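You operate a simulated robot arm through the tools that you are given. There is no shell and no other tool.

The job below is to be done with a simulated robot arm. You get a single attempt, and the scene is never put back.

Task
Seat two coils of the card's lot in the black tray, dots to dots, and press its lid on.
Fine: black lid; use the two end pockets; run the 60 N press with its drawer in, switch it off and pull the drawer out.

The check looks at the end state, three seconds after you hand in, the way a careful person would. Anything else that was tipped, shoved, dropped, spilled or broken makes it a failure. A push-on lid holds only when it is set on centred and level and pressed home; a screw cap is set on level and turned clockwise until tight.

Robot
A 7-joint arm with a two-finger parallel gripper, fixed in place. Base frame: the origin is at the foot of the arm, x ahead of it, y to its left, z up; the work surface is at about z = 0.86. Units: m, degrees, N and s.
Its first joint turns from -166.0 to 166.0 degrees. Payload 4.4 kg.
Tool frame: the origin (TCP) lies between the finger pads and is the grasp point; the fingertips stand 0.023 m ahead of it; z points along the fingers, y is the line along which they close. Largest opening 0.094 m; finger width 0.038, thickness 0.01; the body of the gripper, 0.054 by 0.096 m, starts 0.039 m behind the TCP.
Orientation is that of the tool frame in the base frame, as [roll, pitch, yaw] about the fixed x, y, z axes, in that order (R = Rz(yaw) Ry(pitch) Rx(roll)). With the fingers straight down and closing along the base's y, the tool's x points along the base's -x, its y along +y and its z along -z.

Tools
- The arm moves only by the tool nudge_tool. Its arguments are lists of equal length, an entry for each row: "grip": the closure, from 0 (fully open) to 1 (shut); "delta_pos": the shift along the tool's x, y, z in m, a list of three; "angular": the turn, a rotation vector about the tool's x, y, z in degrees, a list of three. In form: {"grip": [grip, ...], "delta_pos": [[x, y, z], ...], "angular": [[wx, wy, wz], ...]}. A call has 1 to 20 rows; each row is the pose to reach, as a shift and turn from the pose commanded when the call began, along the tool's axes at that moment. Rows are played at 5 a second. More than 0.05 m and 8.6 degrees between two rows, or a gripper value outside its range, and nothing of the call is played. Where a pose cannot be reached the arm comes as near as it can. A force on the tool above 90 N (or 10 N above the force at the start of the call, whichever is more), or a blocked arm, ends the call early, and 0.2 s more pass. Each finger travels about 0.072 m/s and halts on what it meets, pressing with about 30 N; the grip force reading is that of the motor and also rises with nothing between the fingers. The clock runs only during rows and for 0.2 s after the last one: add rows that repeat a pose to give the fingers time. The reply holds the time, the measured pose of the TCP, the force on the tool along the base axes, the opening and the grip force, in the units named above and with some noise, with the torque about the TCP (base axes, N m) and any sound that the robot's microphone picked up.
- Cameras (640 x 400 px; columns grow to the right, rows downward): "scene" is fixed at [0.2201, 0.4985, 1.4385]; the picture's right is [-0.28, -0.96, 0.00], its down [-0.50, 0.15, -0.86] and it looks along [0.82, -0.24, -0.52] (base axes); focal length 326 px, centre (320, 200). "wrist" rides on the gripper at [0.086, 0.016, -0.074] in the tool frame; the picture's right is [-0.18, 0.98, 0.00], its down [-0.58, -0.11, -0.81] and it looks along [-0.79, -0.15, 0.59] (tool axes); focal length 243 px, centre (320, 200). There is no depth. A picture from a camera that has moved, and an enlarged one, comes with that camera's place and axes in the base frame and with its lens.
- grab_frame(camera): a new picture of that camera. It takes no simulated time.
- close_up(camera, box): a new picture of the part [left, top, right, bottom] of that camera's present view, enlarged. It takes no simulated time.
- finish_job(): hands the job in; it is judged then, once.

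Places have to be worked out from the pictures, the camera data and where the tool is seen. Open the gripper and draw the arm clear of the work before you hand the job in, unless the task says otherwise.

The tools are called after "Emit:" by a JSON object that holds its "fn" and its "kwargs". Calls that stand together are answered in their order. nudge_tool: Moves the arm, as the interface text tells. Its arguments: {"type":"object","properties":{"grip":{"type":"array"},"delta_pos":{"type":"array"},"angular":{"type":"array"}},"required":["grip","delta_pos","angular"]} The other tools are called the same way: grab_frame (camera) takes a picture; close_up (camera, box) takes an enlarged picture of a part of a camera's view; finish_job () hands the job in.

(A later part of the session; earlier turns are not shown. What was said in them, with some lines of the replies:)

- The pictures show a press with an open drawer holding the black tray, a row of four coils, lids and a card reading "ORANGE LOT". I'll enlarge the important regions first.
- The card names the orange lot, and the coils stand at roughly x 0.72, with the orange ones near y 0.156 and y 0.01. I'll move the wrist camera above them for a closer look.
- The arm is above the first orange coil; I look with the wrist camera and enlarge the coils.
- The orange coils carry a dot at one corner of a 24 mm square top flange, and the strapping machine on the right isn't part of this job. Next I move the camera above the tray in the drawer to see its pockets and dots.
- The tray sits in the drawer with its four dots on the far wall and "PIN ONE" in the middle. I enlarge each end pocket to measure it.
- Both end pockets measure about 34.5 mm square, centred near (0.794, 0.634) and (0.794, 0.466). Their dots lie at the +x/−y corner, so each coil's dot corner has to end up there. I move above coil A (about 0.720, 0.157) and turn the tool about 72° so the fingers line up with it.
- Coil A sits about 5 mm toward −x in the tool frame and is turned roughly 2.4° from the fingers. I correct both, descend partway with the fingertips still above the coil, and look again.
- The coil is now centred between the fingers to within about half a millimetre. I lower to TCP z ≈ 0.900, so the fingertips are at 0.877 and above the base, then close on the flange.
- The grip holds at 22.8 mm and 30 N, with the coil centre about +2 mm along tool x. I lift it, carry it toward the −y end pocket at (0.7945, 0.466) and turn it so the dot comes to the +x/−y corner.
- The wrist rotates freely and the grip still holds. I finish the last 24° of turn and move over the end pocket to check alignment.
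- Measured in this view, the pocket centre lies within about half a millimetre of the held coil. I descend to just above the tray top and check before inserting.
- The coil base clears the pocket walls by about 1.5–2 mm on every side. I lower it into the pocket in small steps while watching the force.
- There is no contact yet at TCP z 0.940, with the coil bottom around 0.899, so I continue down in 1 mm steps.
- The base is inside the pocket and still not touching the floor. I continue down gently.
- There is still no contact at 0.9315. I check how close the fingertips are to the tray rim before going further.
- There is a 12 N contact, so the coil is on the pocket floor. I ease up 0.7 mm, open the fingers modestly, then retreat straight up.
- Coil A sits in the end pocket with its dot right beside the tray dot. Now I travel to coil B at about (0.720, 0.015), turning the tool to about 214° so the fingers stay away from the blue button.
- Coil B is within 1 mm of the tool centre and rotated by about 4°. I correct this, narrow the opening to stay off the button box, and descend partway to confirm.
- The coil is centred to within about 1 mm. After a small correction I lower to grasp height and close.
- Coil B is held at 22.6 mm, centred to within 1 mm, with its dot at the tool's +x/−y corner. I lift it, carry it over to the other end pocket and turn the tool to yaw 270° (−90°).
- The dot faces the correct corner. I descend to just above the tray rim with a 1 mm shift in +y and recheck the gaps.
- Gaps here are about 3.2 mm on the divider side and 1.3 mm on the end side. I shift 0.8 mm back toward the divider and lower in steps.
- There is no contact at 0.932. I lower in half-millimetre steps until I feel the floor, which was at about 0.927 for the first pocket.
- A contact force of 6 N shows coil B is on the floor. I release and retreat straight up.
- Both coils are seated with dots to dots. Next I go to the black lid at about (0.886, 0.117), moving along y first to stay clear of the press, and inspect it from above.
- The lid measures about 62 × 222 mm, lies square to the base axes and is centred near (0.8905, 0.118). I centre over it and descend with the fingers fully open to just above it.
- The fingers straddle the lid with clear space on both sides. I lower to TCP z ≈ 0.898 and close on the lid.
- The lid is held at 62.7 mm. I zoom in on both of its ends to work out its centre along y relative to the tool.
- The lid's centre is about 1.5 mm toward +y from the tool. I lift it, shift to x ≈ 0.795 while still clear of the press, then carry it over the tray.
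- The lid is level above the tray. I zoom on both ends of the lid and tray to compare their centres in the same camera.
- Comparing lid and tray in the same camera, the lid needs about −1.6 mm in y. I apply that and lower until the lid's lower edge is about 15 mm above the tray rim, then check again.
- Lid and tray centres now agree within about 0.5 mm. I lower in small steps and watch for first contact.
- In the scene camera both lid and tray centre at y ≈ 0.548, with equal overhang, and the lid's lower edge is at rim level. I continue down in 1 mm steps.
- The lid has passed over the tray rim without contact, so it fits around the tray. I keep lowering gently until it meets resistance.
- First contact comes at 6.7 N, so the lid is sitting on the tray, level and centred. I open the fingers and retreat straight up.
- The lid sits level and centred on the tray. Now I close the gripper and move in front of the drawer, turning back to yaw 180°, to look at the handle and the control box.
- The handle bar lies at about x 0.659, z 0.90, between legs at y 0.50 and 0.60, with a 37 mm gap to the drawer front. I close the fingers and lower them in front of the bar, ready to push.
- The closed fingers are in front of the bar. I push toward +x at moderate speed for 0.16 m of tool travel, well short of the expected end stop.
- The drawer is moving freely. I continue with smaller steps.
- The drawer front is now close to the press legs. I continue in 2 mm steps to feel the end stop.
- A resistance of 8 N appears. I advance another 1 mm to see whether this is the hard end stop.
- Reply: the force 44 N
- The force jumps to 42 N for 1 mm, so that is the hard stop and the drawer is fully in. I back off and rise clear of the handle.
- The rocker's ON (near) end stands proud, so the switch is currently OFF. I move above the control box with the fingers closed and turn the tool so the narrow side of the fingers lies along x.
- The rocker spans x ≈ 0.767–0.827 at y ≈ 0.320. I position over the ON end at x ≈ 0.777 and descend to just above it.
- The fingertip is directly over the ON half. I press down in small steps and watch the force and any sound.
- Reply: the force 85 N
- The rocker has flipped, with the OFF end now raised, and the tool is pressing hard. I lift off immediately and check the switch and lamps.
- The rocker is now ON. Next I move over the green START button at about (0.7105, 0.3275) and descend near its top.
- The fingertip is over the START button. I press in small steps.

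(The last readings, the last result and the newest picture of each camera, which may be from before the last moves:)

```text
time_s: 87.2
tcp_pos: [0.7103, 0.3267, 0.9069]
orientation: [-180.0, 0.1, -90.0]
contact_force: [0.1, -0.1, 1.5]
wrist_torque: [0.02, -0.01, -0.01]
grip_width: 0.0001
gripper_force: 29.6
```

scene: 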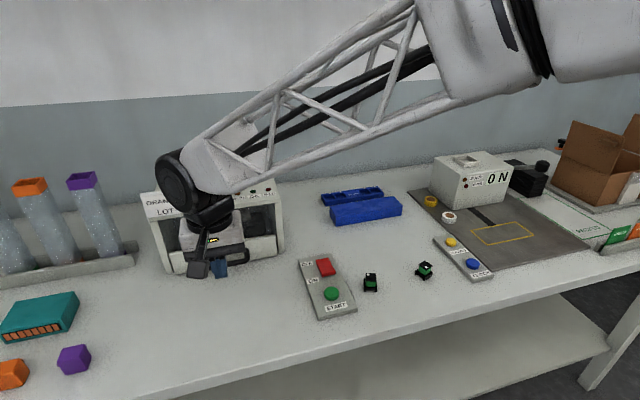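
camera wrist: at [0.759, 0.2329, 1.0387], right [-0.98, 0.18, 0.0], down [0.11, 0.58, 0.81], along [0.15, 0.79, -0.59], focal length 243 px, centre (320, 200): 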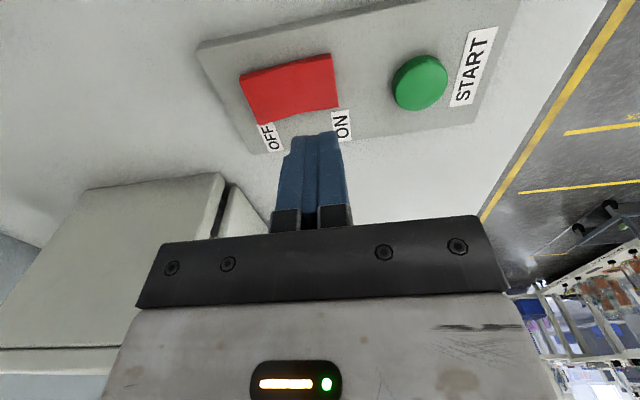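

Emit:
{"fn": "nudge_tool", "kwargs": {"grip": [1, 1, 1], "delta_pos": [[0, 0, 0.001], [0, 0, 0.002], [0, 0, 0.002]], "angular": [[0, 0, 0], [0, 0, 0], [0, 0, 0]]}}

Emit:
{"fn": "close_up", "kwargs": {"camera": "scene", "box": [130, 170, 306, 280]}}

```text
time_s: 88.0
tcp_pos: [0.7103, 0.3268, 0.9055]
orientation: [179.9, 0.0, -89.9]
contact_force: [-0.4, 0.1, 2.1]
wrist_torque: [0.01, 0.01, -0.01]
grip_width: 0.0003
gripper_force: 30.3
heard: snap, click
```

```text
3.64 times, centred on (218, 225) of scene
camera zoom: at [0.2201, 0.4985, 1.4385], right [-0.28, -0.96, 0.0], down [-0.5, 0.15, -0.86], along [0.82, -0.24, -0.52], focal length 1184 px, centre (691, 109)
```

zoom: 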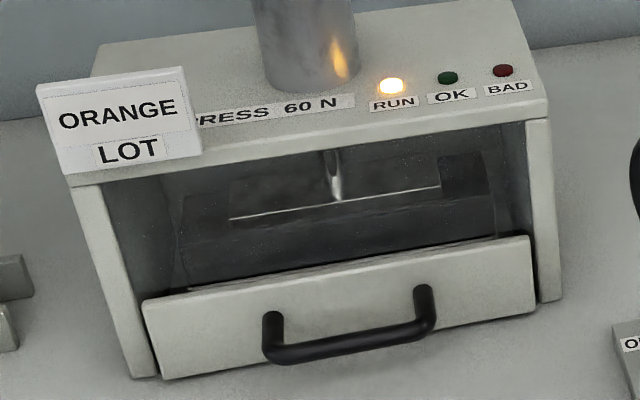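

The RUN lamp is lit, the plate is coming down, and a snap and a click were heard. I lift off the button and wait for the cycle to finish.

Emit:
{"fn": "nudge_tool", "kwargs": {"grip": [1, 1, 1, 1, 1], "delta_pos": [[0, 0, -0.005], [0, 0, -0.02], [0, 0, -0.045], [0, 0, -0.06], [0, 0, -0.06]], "angular": [[0, 0, 0], [0, 0, 0], [0, 0, 0], [0, 0, 0], [0, 0, 0]]}}

Emit:
{"fn": "close_up", "kwargs": {"camera": "scene", "box": [130, 170, 306, 280]}}

```text
time_s: 89.2
tcp_pos: [0.711, 0.3272, 0.9655]
orientation: [-180.0, 0.0, -89.9]
contact_force: [0.7, -0.3, -0.1]
wrist_torque: [0.0, 0.02, 0.02]
grip_width: 0.0002
gripper_force: 30.2
```

```text
3.64 times, centred on (218, 225) of scene
camera zoom: at [0.2201, 0.4985, 1.4385], right [-0.28, -0.96, 0.0], down [-0.5, 0.15, -0.86], along [0.82, -0.24, -0.52], focal length 1184 px, centre (691, 109)
```

zoom: 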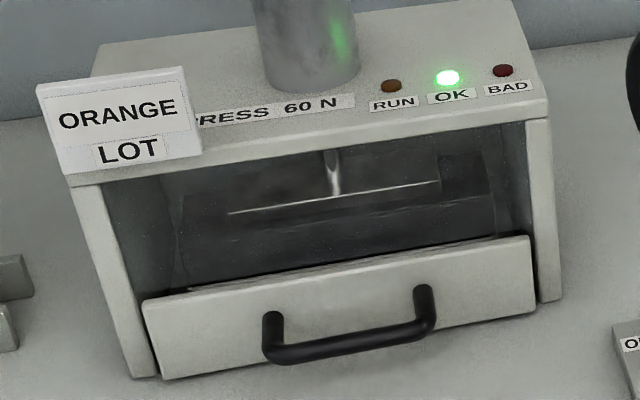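

The OK lamp is lit. I wait for the plate to rise fully, then move above the OFF end of the rocker at about (0.8165, 0.320).

Emit:
{"fn": "nudge_tool", "kwargs": {"grip": [1, 1, 1, 1, 1, 1, 1, 1, 1, 1, 1], "delta_pos": [[0, 0, 0], [0, 0, 0], [0, 0, 0], [0, 0, 0], [0, 0, 0], [0.0025, -0.035, 0], [0.005, -0.07, 0], [0.007, -0.106, 0], [0.007, -0.106, 0.03], [0.007, -0.106, 0.045], [0.007, -0.106, 0.045]], "angular": [[0, 0, 0], [0, 0, 0], [0, 0, 0], [0, 0, 0], [0, 0, 0], [0, 0, 0], [0, 0, 0], [0, 0, 0], [0, 0, 0], [0, 0, 0], [0, 0, 0]]}}

Emit:
{"fn": "close_up", "kwargs": {"camera": "wrist", "box": [220, 60, 420, 185]}}

Emit:
{"fn": "close_up", "kwargs": {"camera": "scene", "box": [288, 235, 384, 295]}}

Emit:
{"fn": "close_up", "kwargs": {"camera": "scene", "box": [130, 170, 306, 280]}}

```text
time_s: 91.6
tcp_pos: [0.815, 0.3216, 0.9198]
orientation: [-180.0, 0.0, -90.0]
contact_force: [0.4, -0.2, 0.8]
wrist_torque: [0.02, 0.0, 0.02]
grip_width: 0.0
gripper_force: 29.1
```

```text
3.20 times, centred on (320, 122) of wrist
camera zoom: at [0.7991, 0.2337, 0.9945], right [-0.98, 0.18, 0.0], down [0.11, 0.58, 0.81], along [0.15, 0.79, -0.59], focal length 776 px, centre (320, 448)
```

zoom: 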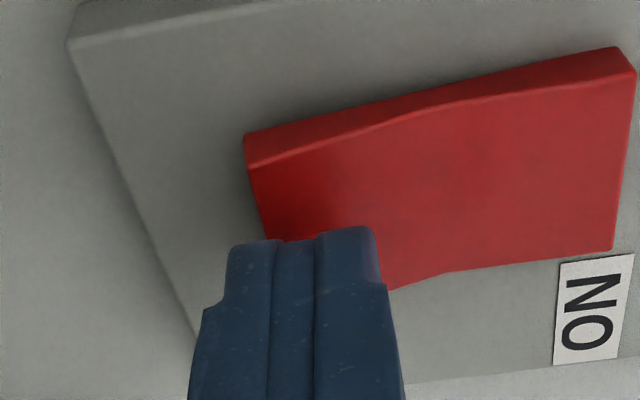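

```text
6.67 times, centred on (336, 265) of scene
camera zoom: at [0.2201, 0.4985, 1.4385], right [-0.28, -0.96, 0.0], down [-0.5, 0.15, -0.86], along [0.82, -0.24, -0.52], focal length 2170 px, centre (213, -233)
```

zoom: 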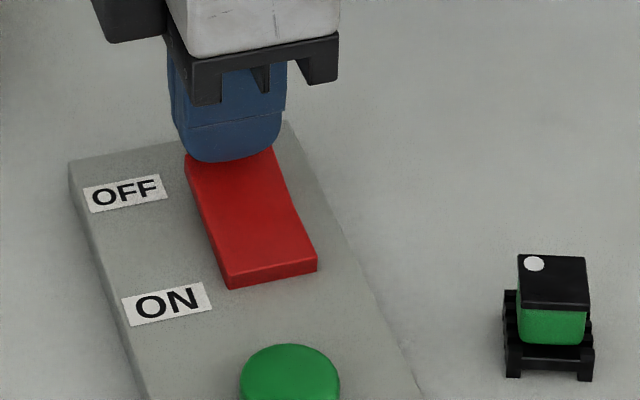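

```text
3.64 times, centred on (218, 225) of scene
camera zoom: at [0.2201, 0.4985, 1.4385], right [-0.28, -0.96, 0.0], down [-0.5, 0.15, -0.86], along [0.82, -0.24, -0.52], focal length 1184 px, centre (691, 109)
```

zoom: 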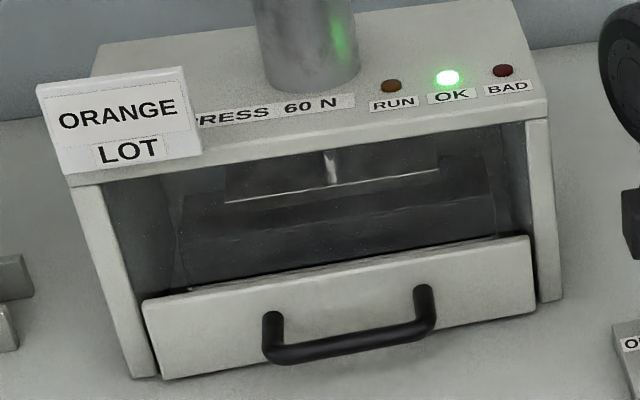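

The plate is back up and OK stays lit. I press the OFF end down in small steps.

Emit:
{"fn": "nudge_tool", "kwargs": {"grip": [1, 1, 1, 1, 1, 1], "delta_pos": [[0, 0, 0.003], [0, 0, 0.006], [0, 0, 0.008], [0, 0, 0.01], [0, 0, 0.012], [0, 0, 0.012]], "angular": [[0, 0, 0], [0, 0, 0], [0, 0, 0], [0, 0, 0], [0, 0, 0], [0, 0, 0]]}}

Emit:
{"fn": "close_up", "kwargs": {"camera": "scene", "box": [288, 235, 384, 295]}}

Emit:
{"fn": "close_up", "kwargs": {"camera": "wrist", "box": [220, 60, 420, 185]}}

```text
time_s: 93.0
tcp_pos: [0.8163, 0.3199, 0.9097]
orientation: [179.9, 0.0, -90.0]
contact_force: [0.2, 0.0, -0.7]
wrist_torque: [0.01, -0.02, -0.03]
grip_width: 0.0
gripper_force: 29.9
```

```text
6.67 times, centred on (336, 265) of scene
camera zoom: at [0.2201, 0.4985, 1.4385], right [-0.28, -0.96, 0.0], down [-0.5, 0.15, -0.86], along [0.82, -0.24, -0.52], focal length 2170 px, centre (213, -233)
```

zoom: 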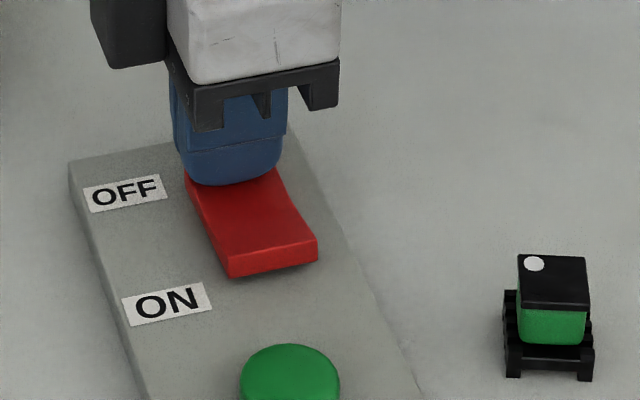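

```text
3.20 times, centred on (320, 122) of wrist
camera zoom: at [0.7991, 0.2331, 0.983], right [-0.98, 0.18, 0.0], down [0.11, 0.58, 0.81], along [0.15, 0.79, -0.59], focal length 776 px, centre (320, 448)
```

zoom: 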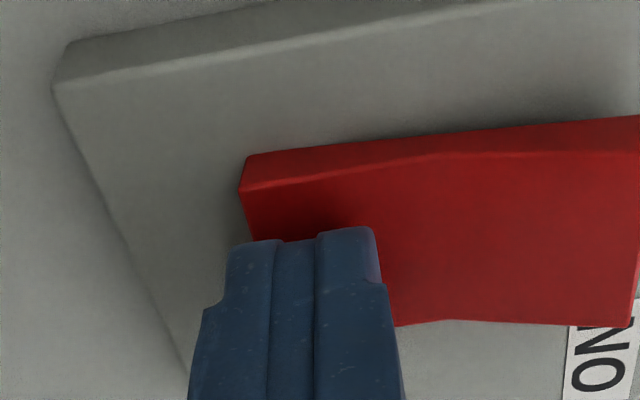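

The ON end is raised again, so the switch has flipped to OFF. I lift off and verify.

Emit:
{"fn": "nudge_tool", "kwargs": {"grip": [1, 1, 1, 1, 1], "delta_pos": [[0, 0, -0.01], [0, 0, -0.04], [0, 0, -0.08], [0, 0, -0.11], [0, 0, -0.11]], "angular": [[0, 0, 0], [0, 0, 0], [0, 0, 0], [0, 0, 0], [0, 0, 0]]}}

Emit:
{"fn": "close_up", "kwargs": {"camera": "scene", "box": [280, 245, 376, 305]}}

Emit:
{"fn": "close_up", "kwargs": {"camera": "scene", "box": [130, 170, 306, 280]}}

```text
time_s: 94.2
tcp_pos: [0.815, 0.3192, 1.0185]
orientation: [-180.0, -0.1, -90.0]
contact_force: [-0.2, -0.7, -0.2]
wrist_torque: [0.05, 0.02, 0.01]
grip_width: 0.0
gripper_force: 29.7
```

```text
6.67 times, centred on (328, 275) of scene
camera zoom: at [0.2201, 0.4985, 1.4385], right [-0.28, -0.96, 0.0], down [-0.5, 0.15, -0.86], along [0.82, -0.24, -0.52], focal length 2170 px, centre (267, -300)
```

zoom: 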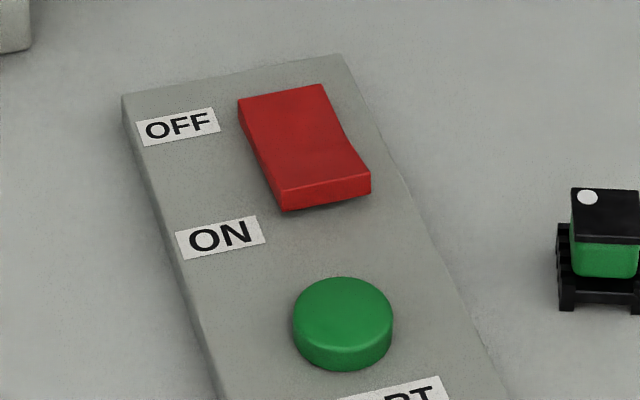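

```text
3.64 times, centred on (218, 225) of scene
camera zoom: at [0.2201, 0.4985, 1.4385], right [-0.28, -0.96, 0.0], down [-0.5, 0.15, -0.86], along [0.82, -0.24, -0.52], focal length 1184 px, centre (691, 109)
```

zoom: 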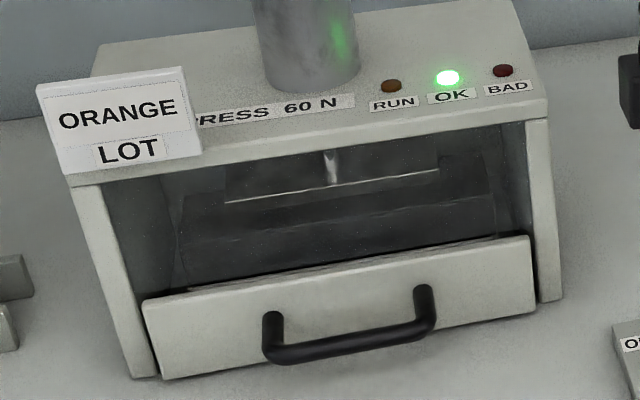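

The switch is back to OFF with the OK lamp showing. To pull the drawer, I move behind the handle with the tool leaned 20° away from the press and the fingers partly open to straddle the bar.

Emit:
{"fn": "nudge_tool", "kwargs": {"grip": [0.85, 0.7, 0.66, 0.66, 0.66, 0.66, 0.66, 0.66], "delta_pos": [[-0.0381, 0.0106, 0], [-0.0762, 0.0112, 0], [-0.1143, 0.0118, 0], [-0.1523, 0.0124, 0], [-0.1904, 0.008, 0.01], [-0.2285, 0.0036, 0.02], [-0.2285, 0.0036, 0.024], [-0.2285, 0.0036, 0.024]], "angular": [[3.33, 0, 0], [6.67, 0, 0], [10, 0, 0], [13.33, 0, 0], [16.67, 0, 0], [20, 0, 0], [20, 0, 0], [20, 0, 0]]}}

Emit:
{"fn": "grab_frame", "kwargs": {"camera": "wrist"}}

Emit:
{"fn": "close_up", "kwargs": {"camera": "scene", "box": [130, 180, 306, 290]}}

Emit:
{"fn": "grab_frame", "kwargs": {"camera": "scene"}}

```text
time_s: 96.0
tcp_pos: [0.8132, 0.5485, 0.9934]
orientation: [-160.0, 0.0, -90.1]
contact_force: [0.0, -0.5, -0.5]
wrist_torque: [0.02, 0.01, 0.02]
grip_width: 0.0323
gripper_force: 0.0
```

```text
taken
camera wrist: at [0.7711, 0.4616, 1.0591], right [-0.92, 0.18, -0.34], down [-0.17, 0.58, 0.79], along [0.34, 0.79, -0.51], focal length 243 px, centre (320, 200)
```

wrist: 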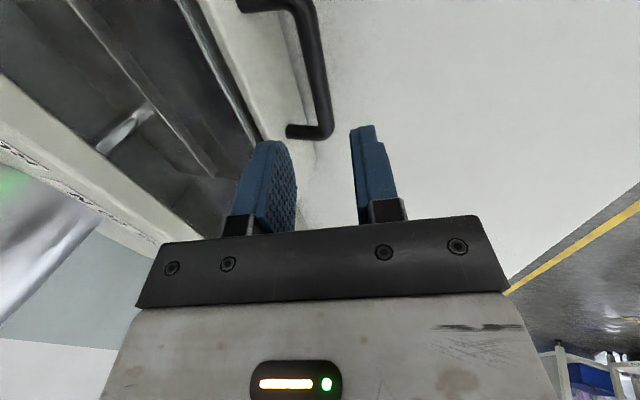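

```text
3.64 times, centred on (218, 235) of scene
camera zoom: at [0.2201, 0.4985, 1.4385], right [-0.28, -0.96, 0.0], down [-0.5, 0.15, -0.86], along [0.82, -0.24, -0.52], focal length 1184 px, centre (691, 73)
```

zoom: 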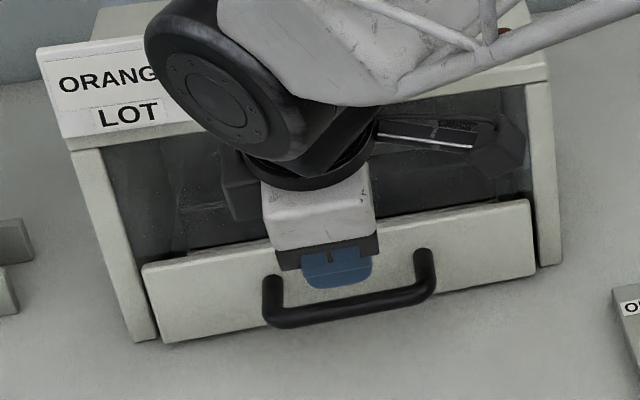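

```text
taken
```

scene: 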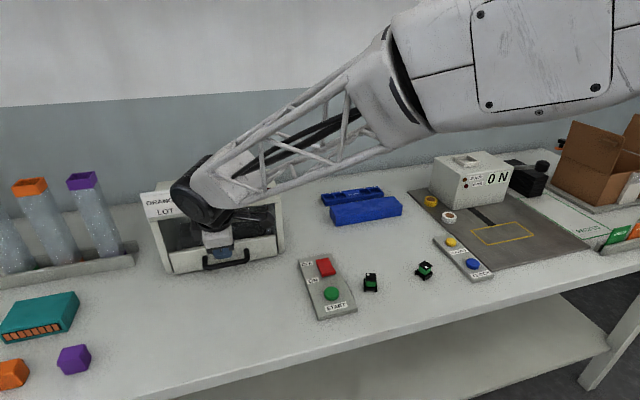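

The tool is leaned back correctly and the bar is within about 2 mm of the plane between the fingers. I advance along the tool axis until the fingers straddle the bar.

Emit:
{"fn": "nudge_tool", "kwargs": {"grip": [0.66, 0.66, 0.66, 0.66, 0.66], "delta_pos": [[0, -0.0015, 0.02], [0, -0.0015, 0.045], [0, -0.0015, 0.065], [0, -0.0015, 0.075], [0, -0.0015, 0.075]], "angular": [[0, 0, 0], [0, 0, 0], [0, 0, 0], [0, 0, 0], [0, 0, 0]]}}

Emit:
{"fn": "grab_frame", "kwargs": {"camera": "wrist"}}

Emit:
{"fn": "close_up", "kwargs": {"camera": "scene", "box": [170, 220, 282, 290]}}

```text
time_s: 97.2
tcp_pos: [0.8386, 0.5488, 0.9244]
orientation: [-160.0, -0.1, -90.0]
contact_force: [-0.4, -1.3, -0.4]
wrist_torque: [0.03, 0.0, -0.02]
grip_width: 0.0321
gripper_force: 0.0
```

```text
taken
camera wrist: at [0.7981, 0.4612, 0.9893], right [-0.92, 0.18, -0.34], down [-0.17, 0.58, 0.8], along [0.34, 0.79, -0.51], focal length 243 px, centre (320, 200)
```

wrist: 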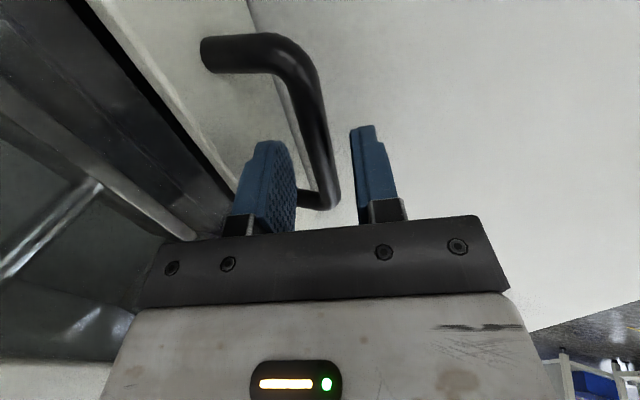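

```text
5.71 times, centred on (226, 255) of scene
camera zoom: at [0.2201, 0.4985, 1.4385], right [-0.28, -0.96, 0.0], down [-0.5, 0.15, -0.86], along [0.82, -0.24, -0.52], focal length 1860 px, centre (857, -114)
```

zoom: 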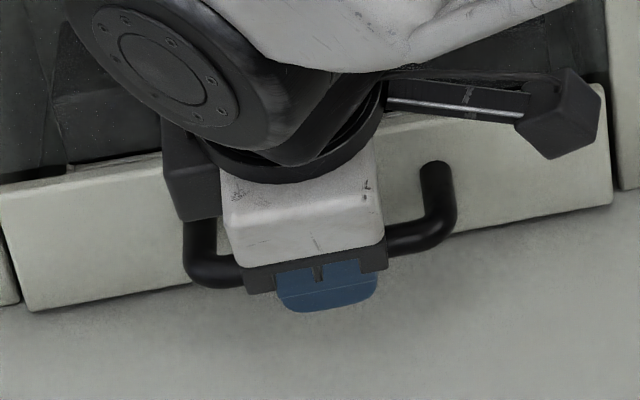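

The bar is between the fingers. I advance another 18 mm and close on it.

Emit:
{"fn": "nudge_tool", "kwargs": {"grip": [0.66, 0.66, 0.66, 0.8, 1, 1, 1, 1], "delta_pos": [[0, 0, 0.006], [0, 0, 0.012], [0, 0, 0.018], [0, 0, 0.018], [0, 0, 0.018], [0, 0, 0.018], [0, 0, 0.018], [0, 0, 0.018]], "angular": [[0, 0, 0], [0, 0, 0], [0, 0, 0], [0, 0, 0], [0, 0, 0], [0, 0, 0], [0, 0, 0], [0, 0, 0]]}}

Emit:
{"fn": "grab_frame", "kwargs": {"camera": "wrist"}}

```text
time_s: 99.0
tcp_pos: [0.8453, 0.5489, 0.9071]
orientation: [-160.0, 0.0, -90.0]
contact_force: [0.7, -0.2, -1.5]
wrist_torque: [0.36, -0.02, 0.09]
grip_width: 0.014
gripper_force: 44.7
```

```text
taken
camera wrist: at [0.8047, 0.4615, 0.9719], right [-0.92, 0.18, -0.34], down [-0.17, 0.58, 0.79], along [0.34, 0.79, -0.51], focal length 243 px, centre (320, 200)
```

wrist: 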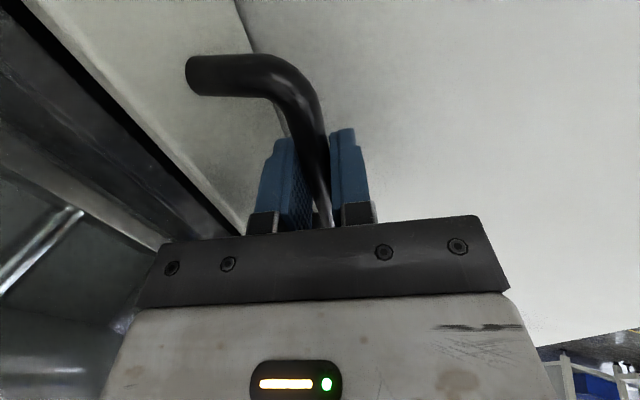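

The bar is gripped at 14 mm. I start pulling toward −x slowly, keeping the height constant.

Emit:
{"fn": "nudge_tool", "kwargs": {"grip": [1, 1, 1, 1, 1, 1], "delta_pos": [[0, 0.0047, -0.0017], [0, 0.0094, -0.0034], [0, 0.0169, -0.0062], [0, 0.0263, -0.0096], [0, 0.0376, -0.0137], [0, 0.0376, -0.0137]], "angular": [[0, 0, 0], [0, 0, 0], [0, 0, 0], [0, 0, 0], [0, 0, 0], [0, 0, 0]]}}

Emit:
{"fn": "close_up", "kwargs": {"camera": "scene", "box": [130, 180, 306, 290]}}

```text
time_s: 100.4
tcp_pos: [0.8062, 0.5479, 0.9061]
orientation: [-160.0, -0.1, -90.0]
contact_force: [0.5, 0.6, 1.1]
wrist_torque: [-0.85, -0.01, -0.26]
grip_width: 0.0139
gripper_force: 45.2
```

```text
3.64 times, centred on (218, 235) of scene
camera zoom: at [0.2201, 0.4985, 1.4385], right [-0.28, -0.96, 0.0], down [-0.5, 0.15, -0.86], along [0.82, -0.24, -0.52], focal length 1184 px, centre (691, 73)
```

zoom: 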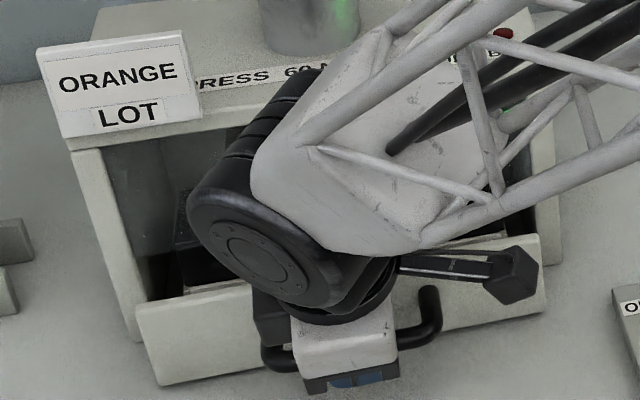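

The drawer follows smoothly. I continue pulling by 0.13 m more.

Emit:
{"fn": "nudge_tool", "kwargs": {"grip": [1, 1, 1, 1, 1, 1, 1, 1, 1, 1, 1, 1], "delta_pos": [[0, 0.0075, -0.0027], [0, 0.0188, -0.0068], [0, 0.0301, -0.0109], [0, 0.0413, -0.015], [0, 0.0526, -0.0192], [0, 0.0639, -0.0233], [0, 0.0752, -0.0274], [0, 0.0864, -0.0315], [0, 0.0977, -0.0356], [0, 0.109, -0.0397], [0, 0.1222, -0.0445], [0, 0.1222, -0.0445]], "angular": [[0, 0, 0], [0, 0, 0], [0, 0, 0], [0, 0, 0], [0, 0, 0], [0, 0, 0], [0, 0, 0], [0, 0, 0], [0, 0, 0], [0, 0, 0], [0, 0, 0], [0, 0, 0]]}}

Emit:
{"fn": "grab_frame", "kwargs": {"camera": "scene"}}

Emit:
{"fn": "close_up", "kwargs": {"camera": "scene", "box": [140, 230, 316, 340]}}

```text
time_s: 103.0
tcp_pos: [0.6755, 0.5482, 0.9064]
orientation: [-160.0, 0.0, -90.0]
contact_force: [-0.1, 2.8, -0.8]
wrist_torque: [1.25, -0.02, 0.47]
grip_width: 0.0136
gripper_force: 44.7
```

```text
taken
```

scene: 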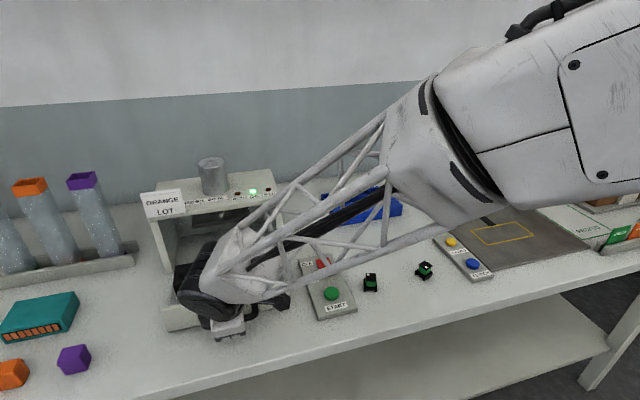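

```text
3.64 times, centred on (228, 285) of scene
camera zoom: at [0.2201, 0.4985, 1.4385], right [-0.28, -0.96, 0.0], down [-0.5, 0.15, -0.86], along [0.82, -0.24, -0.52], focal length 1184 px, centre (654, -109)
```

zoom: 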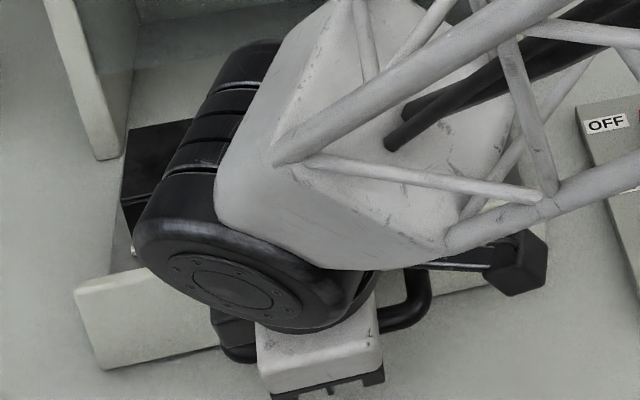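

The drawer is nearly out. I take the last stretch in 4 mm steps, watching for the end stop.

Emit:
{"fn": "nudge_tool", "kwargs": {"grip": [1, 1, 1, 1, 1], "delta_pos": [[0, 0.0038, -0.0014], [0, 0.0075, -0.0027], [0, 0.0103, -0.0038], [0, 0.0132, -0.0048], [0, 0.0132, -0.0048]], "angular": [[0, 0, 0], [0, 0, 0], [0, 0, 0], [0, 0, 0], [0, 0, 0]]}}

Emit:
{"fn": "close_up", "kwargs": {"camera": "scene", "box": [140, 230, 316, 340]}}

```text
time_s: 104.2
tcp_pos: [0.6611, 0.5488, 0.9069]
orientation: [-160.0, 0.1, -90.0]
contact_force: [0.9, 1.4, 3.4]
wrist_torque: [-0.26, -0.04, -0.11]
grip_width: 0.0139
gripper_force: 45.1
```

```text
3.64 times, centred on (228, 285) of scene
camera zoom: at [0.2201, 0.4985, 1.4385], right [-0.28, -0.96, 0.0], down [-0.5, 0.15, -0.86], along [0.82, -0.24, -0.52], focal length 1184 px, centre (654, -109)
```

zoom: 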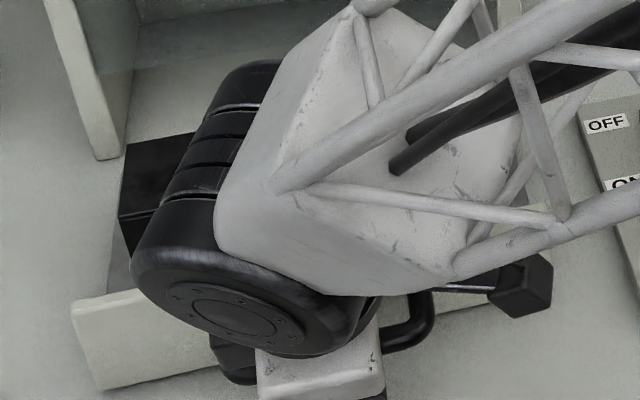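

Emit:
{"fn": "nudge_tool", "kwargs": {"grip": [1, 1, 1, 1, 1], "delta_pos": [[0, 0.0019, -0.0007], [0, 0.0038, -0.0014], [0, 0.0047, -0.0017], [0, 0.0056, -0.0021], [0, 0.0056, -0.0021]], "angular": [[0, 0, 0], [0, 0, 0], [0, 0, 0], [0, 0, 0], [0, 0, 0]]}}

Emit:
{"fn": "close_up", "kwargs": {"camera": "scene", "box": [150, 240, 310, 340]}}

```text
time_s: 105.4
tcp_pos: [0.6561, 0.5484, 0.9059]
orientation: [-160.0, 0.1, -90.0]
contact_force: [11.7, -1.6, -1.5]
wrist_torque: [-0.76, -0.05, -0.25]
grip_width: 0.0137
gripper_force: 44.4
```

```text
4.00 times, centred on (230, 290) of scene
camera zoom: at [0.2201, 0.4985, 1.4385], right [-0.28, -0.96, 0.0], down [-0.5, 0.15, -0.86], along [0.82, -0.24, -0.52], focal length 1302 px, centre (680, -160)
```

zoom: 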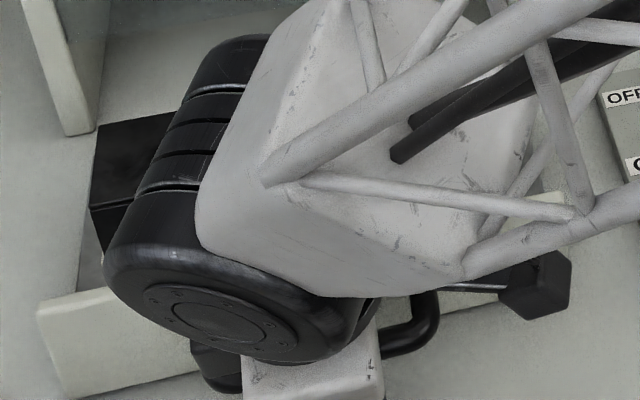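

The 11.7 N reading and the picture show the drawer at its fully-out stop, the same position as at the start. I open the fingers just enough and withdraw along the tool axis.

Emit:
{"fn": "nudge_tool", "kwargs": {"grip": [0.85, 0.7, 0.66, 0.66, 0.66, 0.66, 0.66, 0.66, 0.66], "delta_pos": [[0, -0.0007, 0.0002], [0, -0.0007, 0.0002], [0, -0.0007, 0.0002], [0, -0.0007, 0.0002], [0, -0.0007, -0.02], [0, -0.0007, -0.05], [0, -0.0007, -0.09], [0, -0.0007, -0.13], [0, -0.0007, -0.16]], "angular": [[0, 0, 0], [0, 0, 0], [0, 0, 0], [0, 0, 0], [0, 0, 0], [0, 0, 0], [0, 0, 0], [0, 0, 0], [0, 0, 0]]}}

Emit:
{"fn": "grab_frame", "kwargs": {"camera": "scene"}}

Emit:
{"fn": "grab_frame", "kwargs": {"camera": "wrist"}}

```text
time_s: 107.4
tcp_pos: [0.6025, 0.548, 1.0574]
orientation: [-160.1, 0.1, -90.0]
contact_force: [-0.3, -0.5, -0.6]
wrist_torque: [0.0, -0.01, -0.02]
grip_width: 0.0319
gripper_force: 0.0
```

```text
taken
```

scene: 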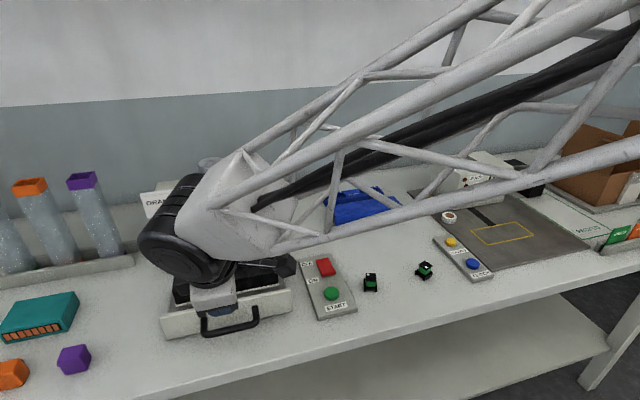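

```text
taken
camera wrist: at [0.5612, 0.461, 1.1225], right [-0.92, 0.18, -0.34], down [-0.17, 0.58, 0.79], along [0.34, 0.79, -0.51], focal length 243 px, centre (320, 200)
```

wrist: 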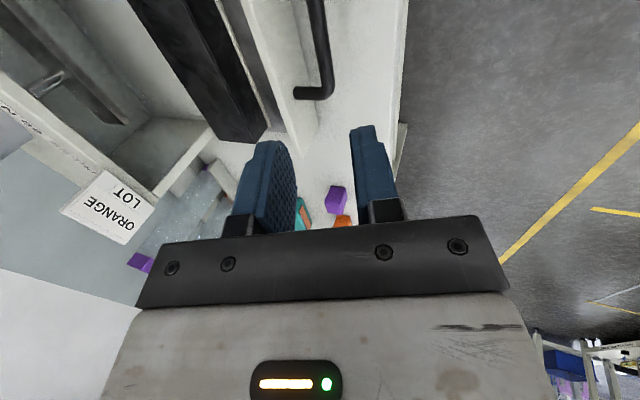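

The gripper is clear of the handle. I lift away, level the tool, and return near the start pose with the gripper open so the scene camera can see everything.

Emit:
{"fn": "nudge_tool", "kwargs": {"grip": [0.5, 0.3, 0.1, 0, 0, 0, 0, 0], "delta_pos": [[0, -0.0137, -0.0376], [0, -0.0274, -0.0752], [0.0336, -0.0512, -0.0777], [0.0672, -0.075, -0.0802], [0.1008, -0.0988, -0.0828], [0.1344, -0.1226, -0.0853], [0.168, -0.1464, -0.0878], [0.168, -0.1464, -0.0878]], "angular": [[0, 0, 0], [0, 0, 0], [-4, 0, 0], [-8, 0, 0], [-12, 0, 0], [-16, 0, 0], [-20, 0, 0], [-20, 0, 0]]}}

Emit:
{"fn": "grab_frame", "kwargs": {"camera": "scene"}}

Emit:
{"fn": "close_up", "kwargs": {"camera": "scene", "box": [140, 230, 316, 340]}}

Emit:
{"fn": "close_up", "kwargs": {"camera": "scene", "box": [130, 150, 306, 260]}}

```text
time_s: 109.2
tcp_pos: [0.7109, 0.3803, 1.1911]
orientation: [-180.0, -0.1, -90.0]
contact_force: [-0.2, -0.1, 0.3]
wrist_torque: [-0.03, 0.0, 0.01]
grip_width: 0.094
gripper_force: 0.0
```

```text
taken
```

scene: 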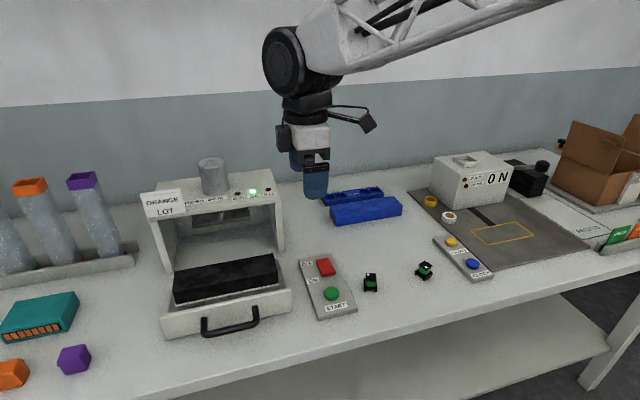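

```text
3.64 times, centred on (228, 285) of scene
camera zoom: at [0.2201, 0.4985, 1.4385], right [-0.28, -0.96, 0.0], down [-0.5, 0.15, -0.86], along [0.82, -0.24, -0.52], focal length 1184 px, centre (654, -109)
```

zoom: 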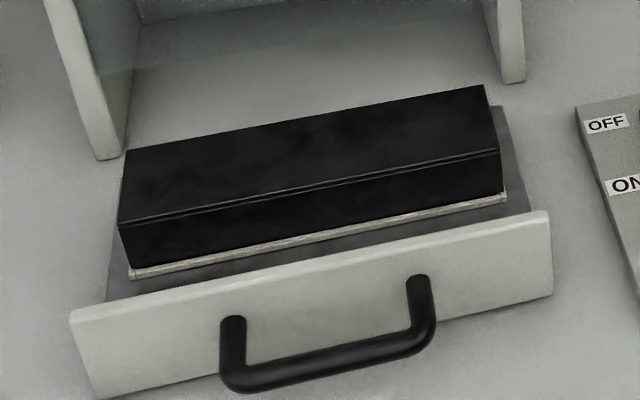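

```text
3.64 times, centred on (218, 205) of scene
camera zoom: at [0.2201, 0.4985, 1.4385], right [-0.28, -0.96, 0.0], down [-0.5, 0.15, -0.86], along [0.82, -0.24, -0.52], focal length 1184 px, centre (691, 182)
```

zoom: 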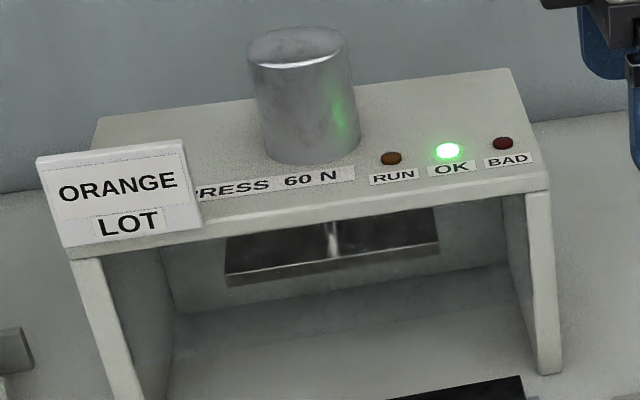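

The drawer is out, the lid is on, the switch is off and OK is lit. I take a final close look at the lid's seating and the switch before handing in.

Emit:
{"fn": "close_up", "kwargs": {"camera": "scene", "box": [160, 265, 240, 315]}}

Emit:
{"fn": "close_up", "kwargs": {"camera": "scene", "box": [226, 250, 306, 300]}}

Emit:
{"fn": "close_up", "kwargs": {"camera": "scene", "box": [280, 245, 376, 305]}}

Emit:
{"fn": "grab_frame", "kwargs": {"camera": "wrist"}}

```text
8.00 times, centred on (200, 290) of scene
camera zoom: at [0.2201, 0.4985, 1.4385], right [-0.28, -0.96, 0.0], down [-0.5, 0.15, -0.86], along [0.82, -0.24, -0.52], focal length 2604 px, centre (1280, -520)
```

zoom: 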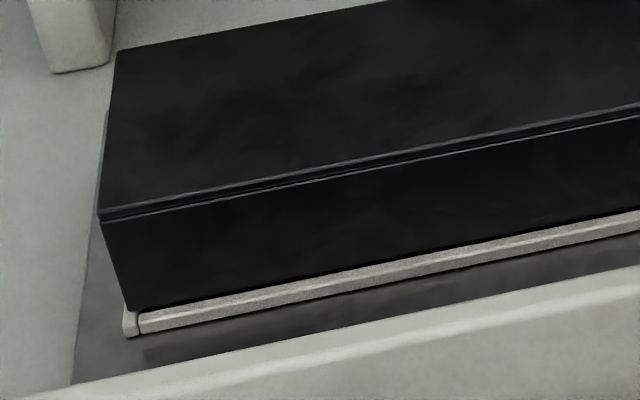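

```text
8.00 times, centred on (266, 275) of scene
camera zoom: at [0.2201, 0.4985, 1.4385], right [-0.28, -0.96, 0.0], down [-0.5, 0.15, -0.86], along [0.82, -0.24, -0.52], focal length 2604 px, centre (752, -400)
```

zoom: 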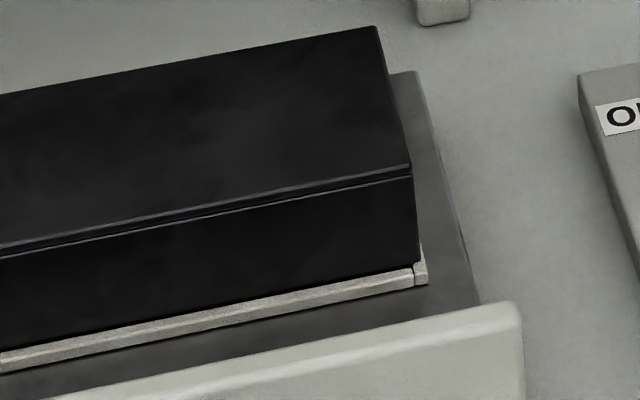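

```text
6.67 times, centred on (328, 275) of scene
camera zoom: at [0.2201, 0.4985, 1.4385], right [-0.28, -0.96, 0.0], down [-0.5, 0.15, -0.86], along [0.82, -0.24, -0.52], focal length 2170 px, centre (267, -300)
```

zoom: 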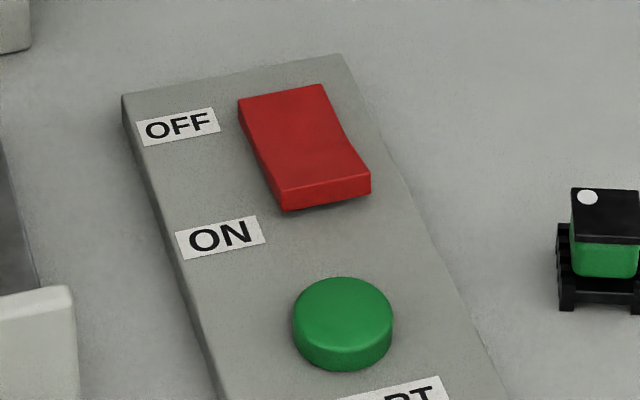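

```text
taken
camera wrist: at [0.6929, 0.2928, 1.2659], right [-0.98, 0.18, 0.0], down [0.11, 0.58, 0.81], along [0.15, 0.79, -0.59], focal length 243 px, centre (320, 200)
```

wrist: 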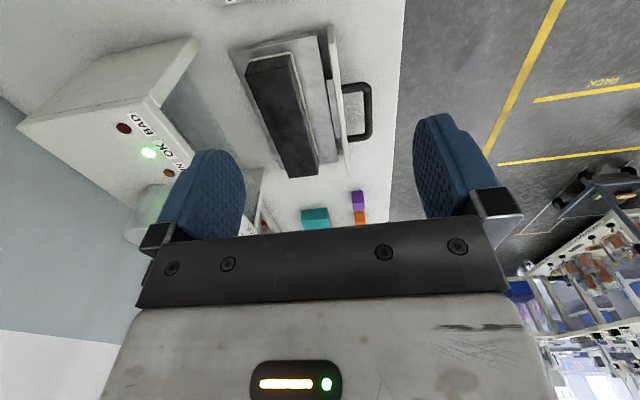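

The lid is level, centred and pressed home, and the press reported OK. The switch is off, the drawer is out, and nothing else on the bench appears to have moved. The gripper is open and clear, so I hand in the job.

Emit:
{"fn": "finish_job", "kwargs": {}}

```text
The job is handed in.
```

I handed the job in: two orange-lot coils are seated in the black tray with the black lid pressed on. I don't have the check's result.

- **Coils:** they are in the two end pockets, each with its dot beside the tray's dot.
- **Lid:** I set it on level and centred, and it looks level and fully down on the tray.
- **Press:** with the drawer fully in, I switched the 60 N press on and pressed START. It ran and lit its OK lamp.
- **Finish:** I switched the press off and pulled the drawer out to its stop. The OK lamp is still lit.

In the last pictures nothing else on the bench looked moved. The forces were higher than I wanted in two places. I pressed the switch with about 72 N when turning it on, and the drawer met its inner stop at about 42 N. Neither showed any damage.

The gripper is open and the arm is clear of the work.
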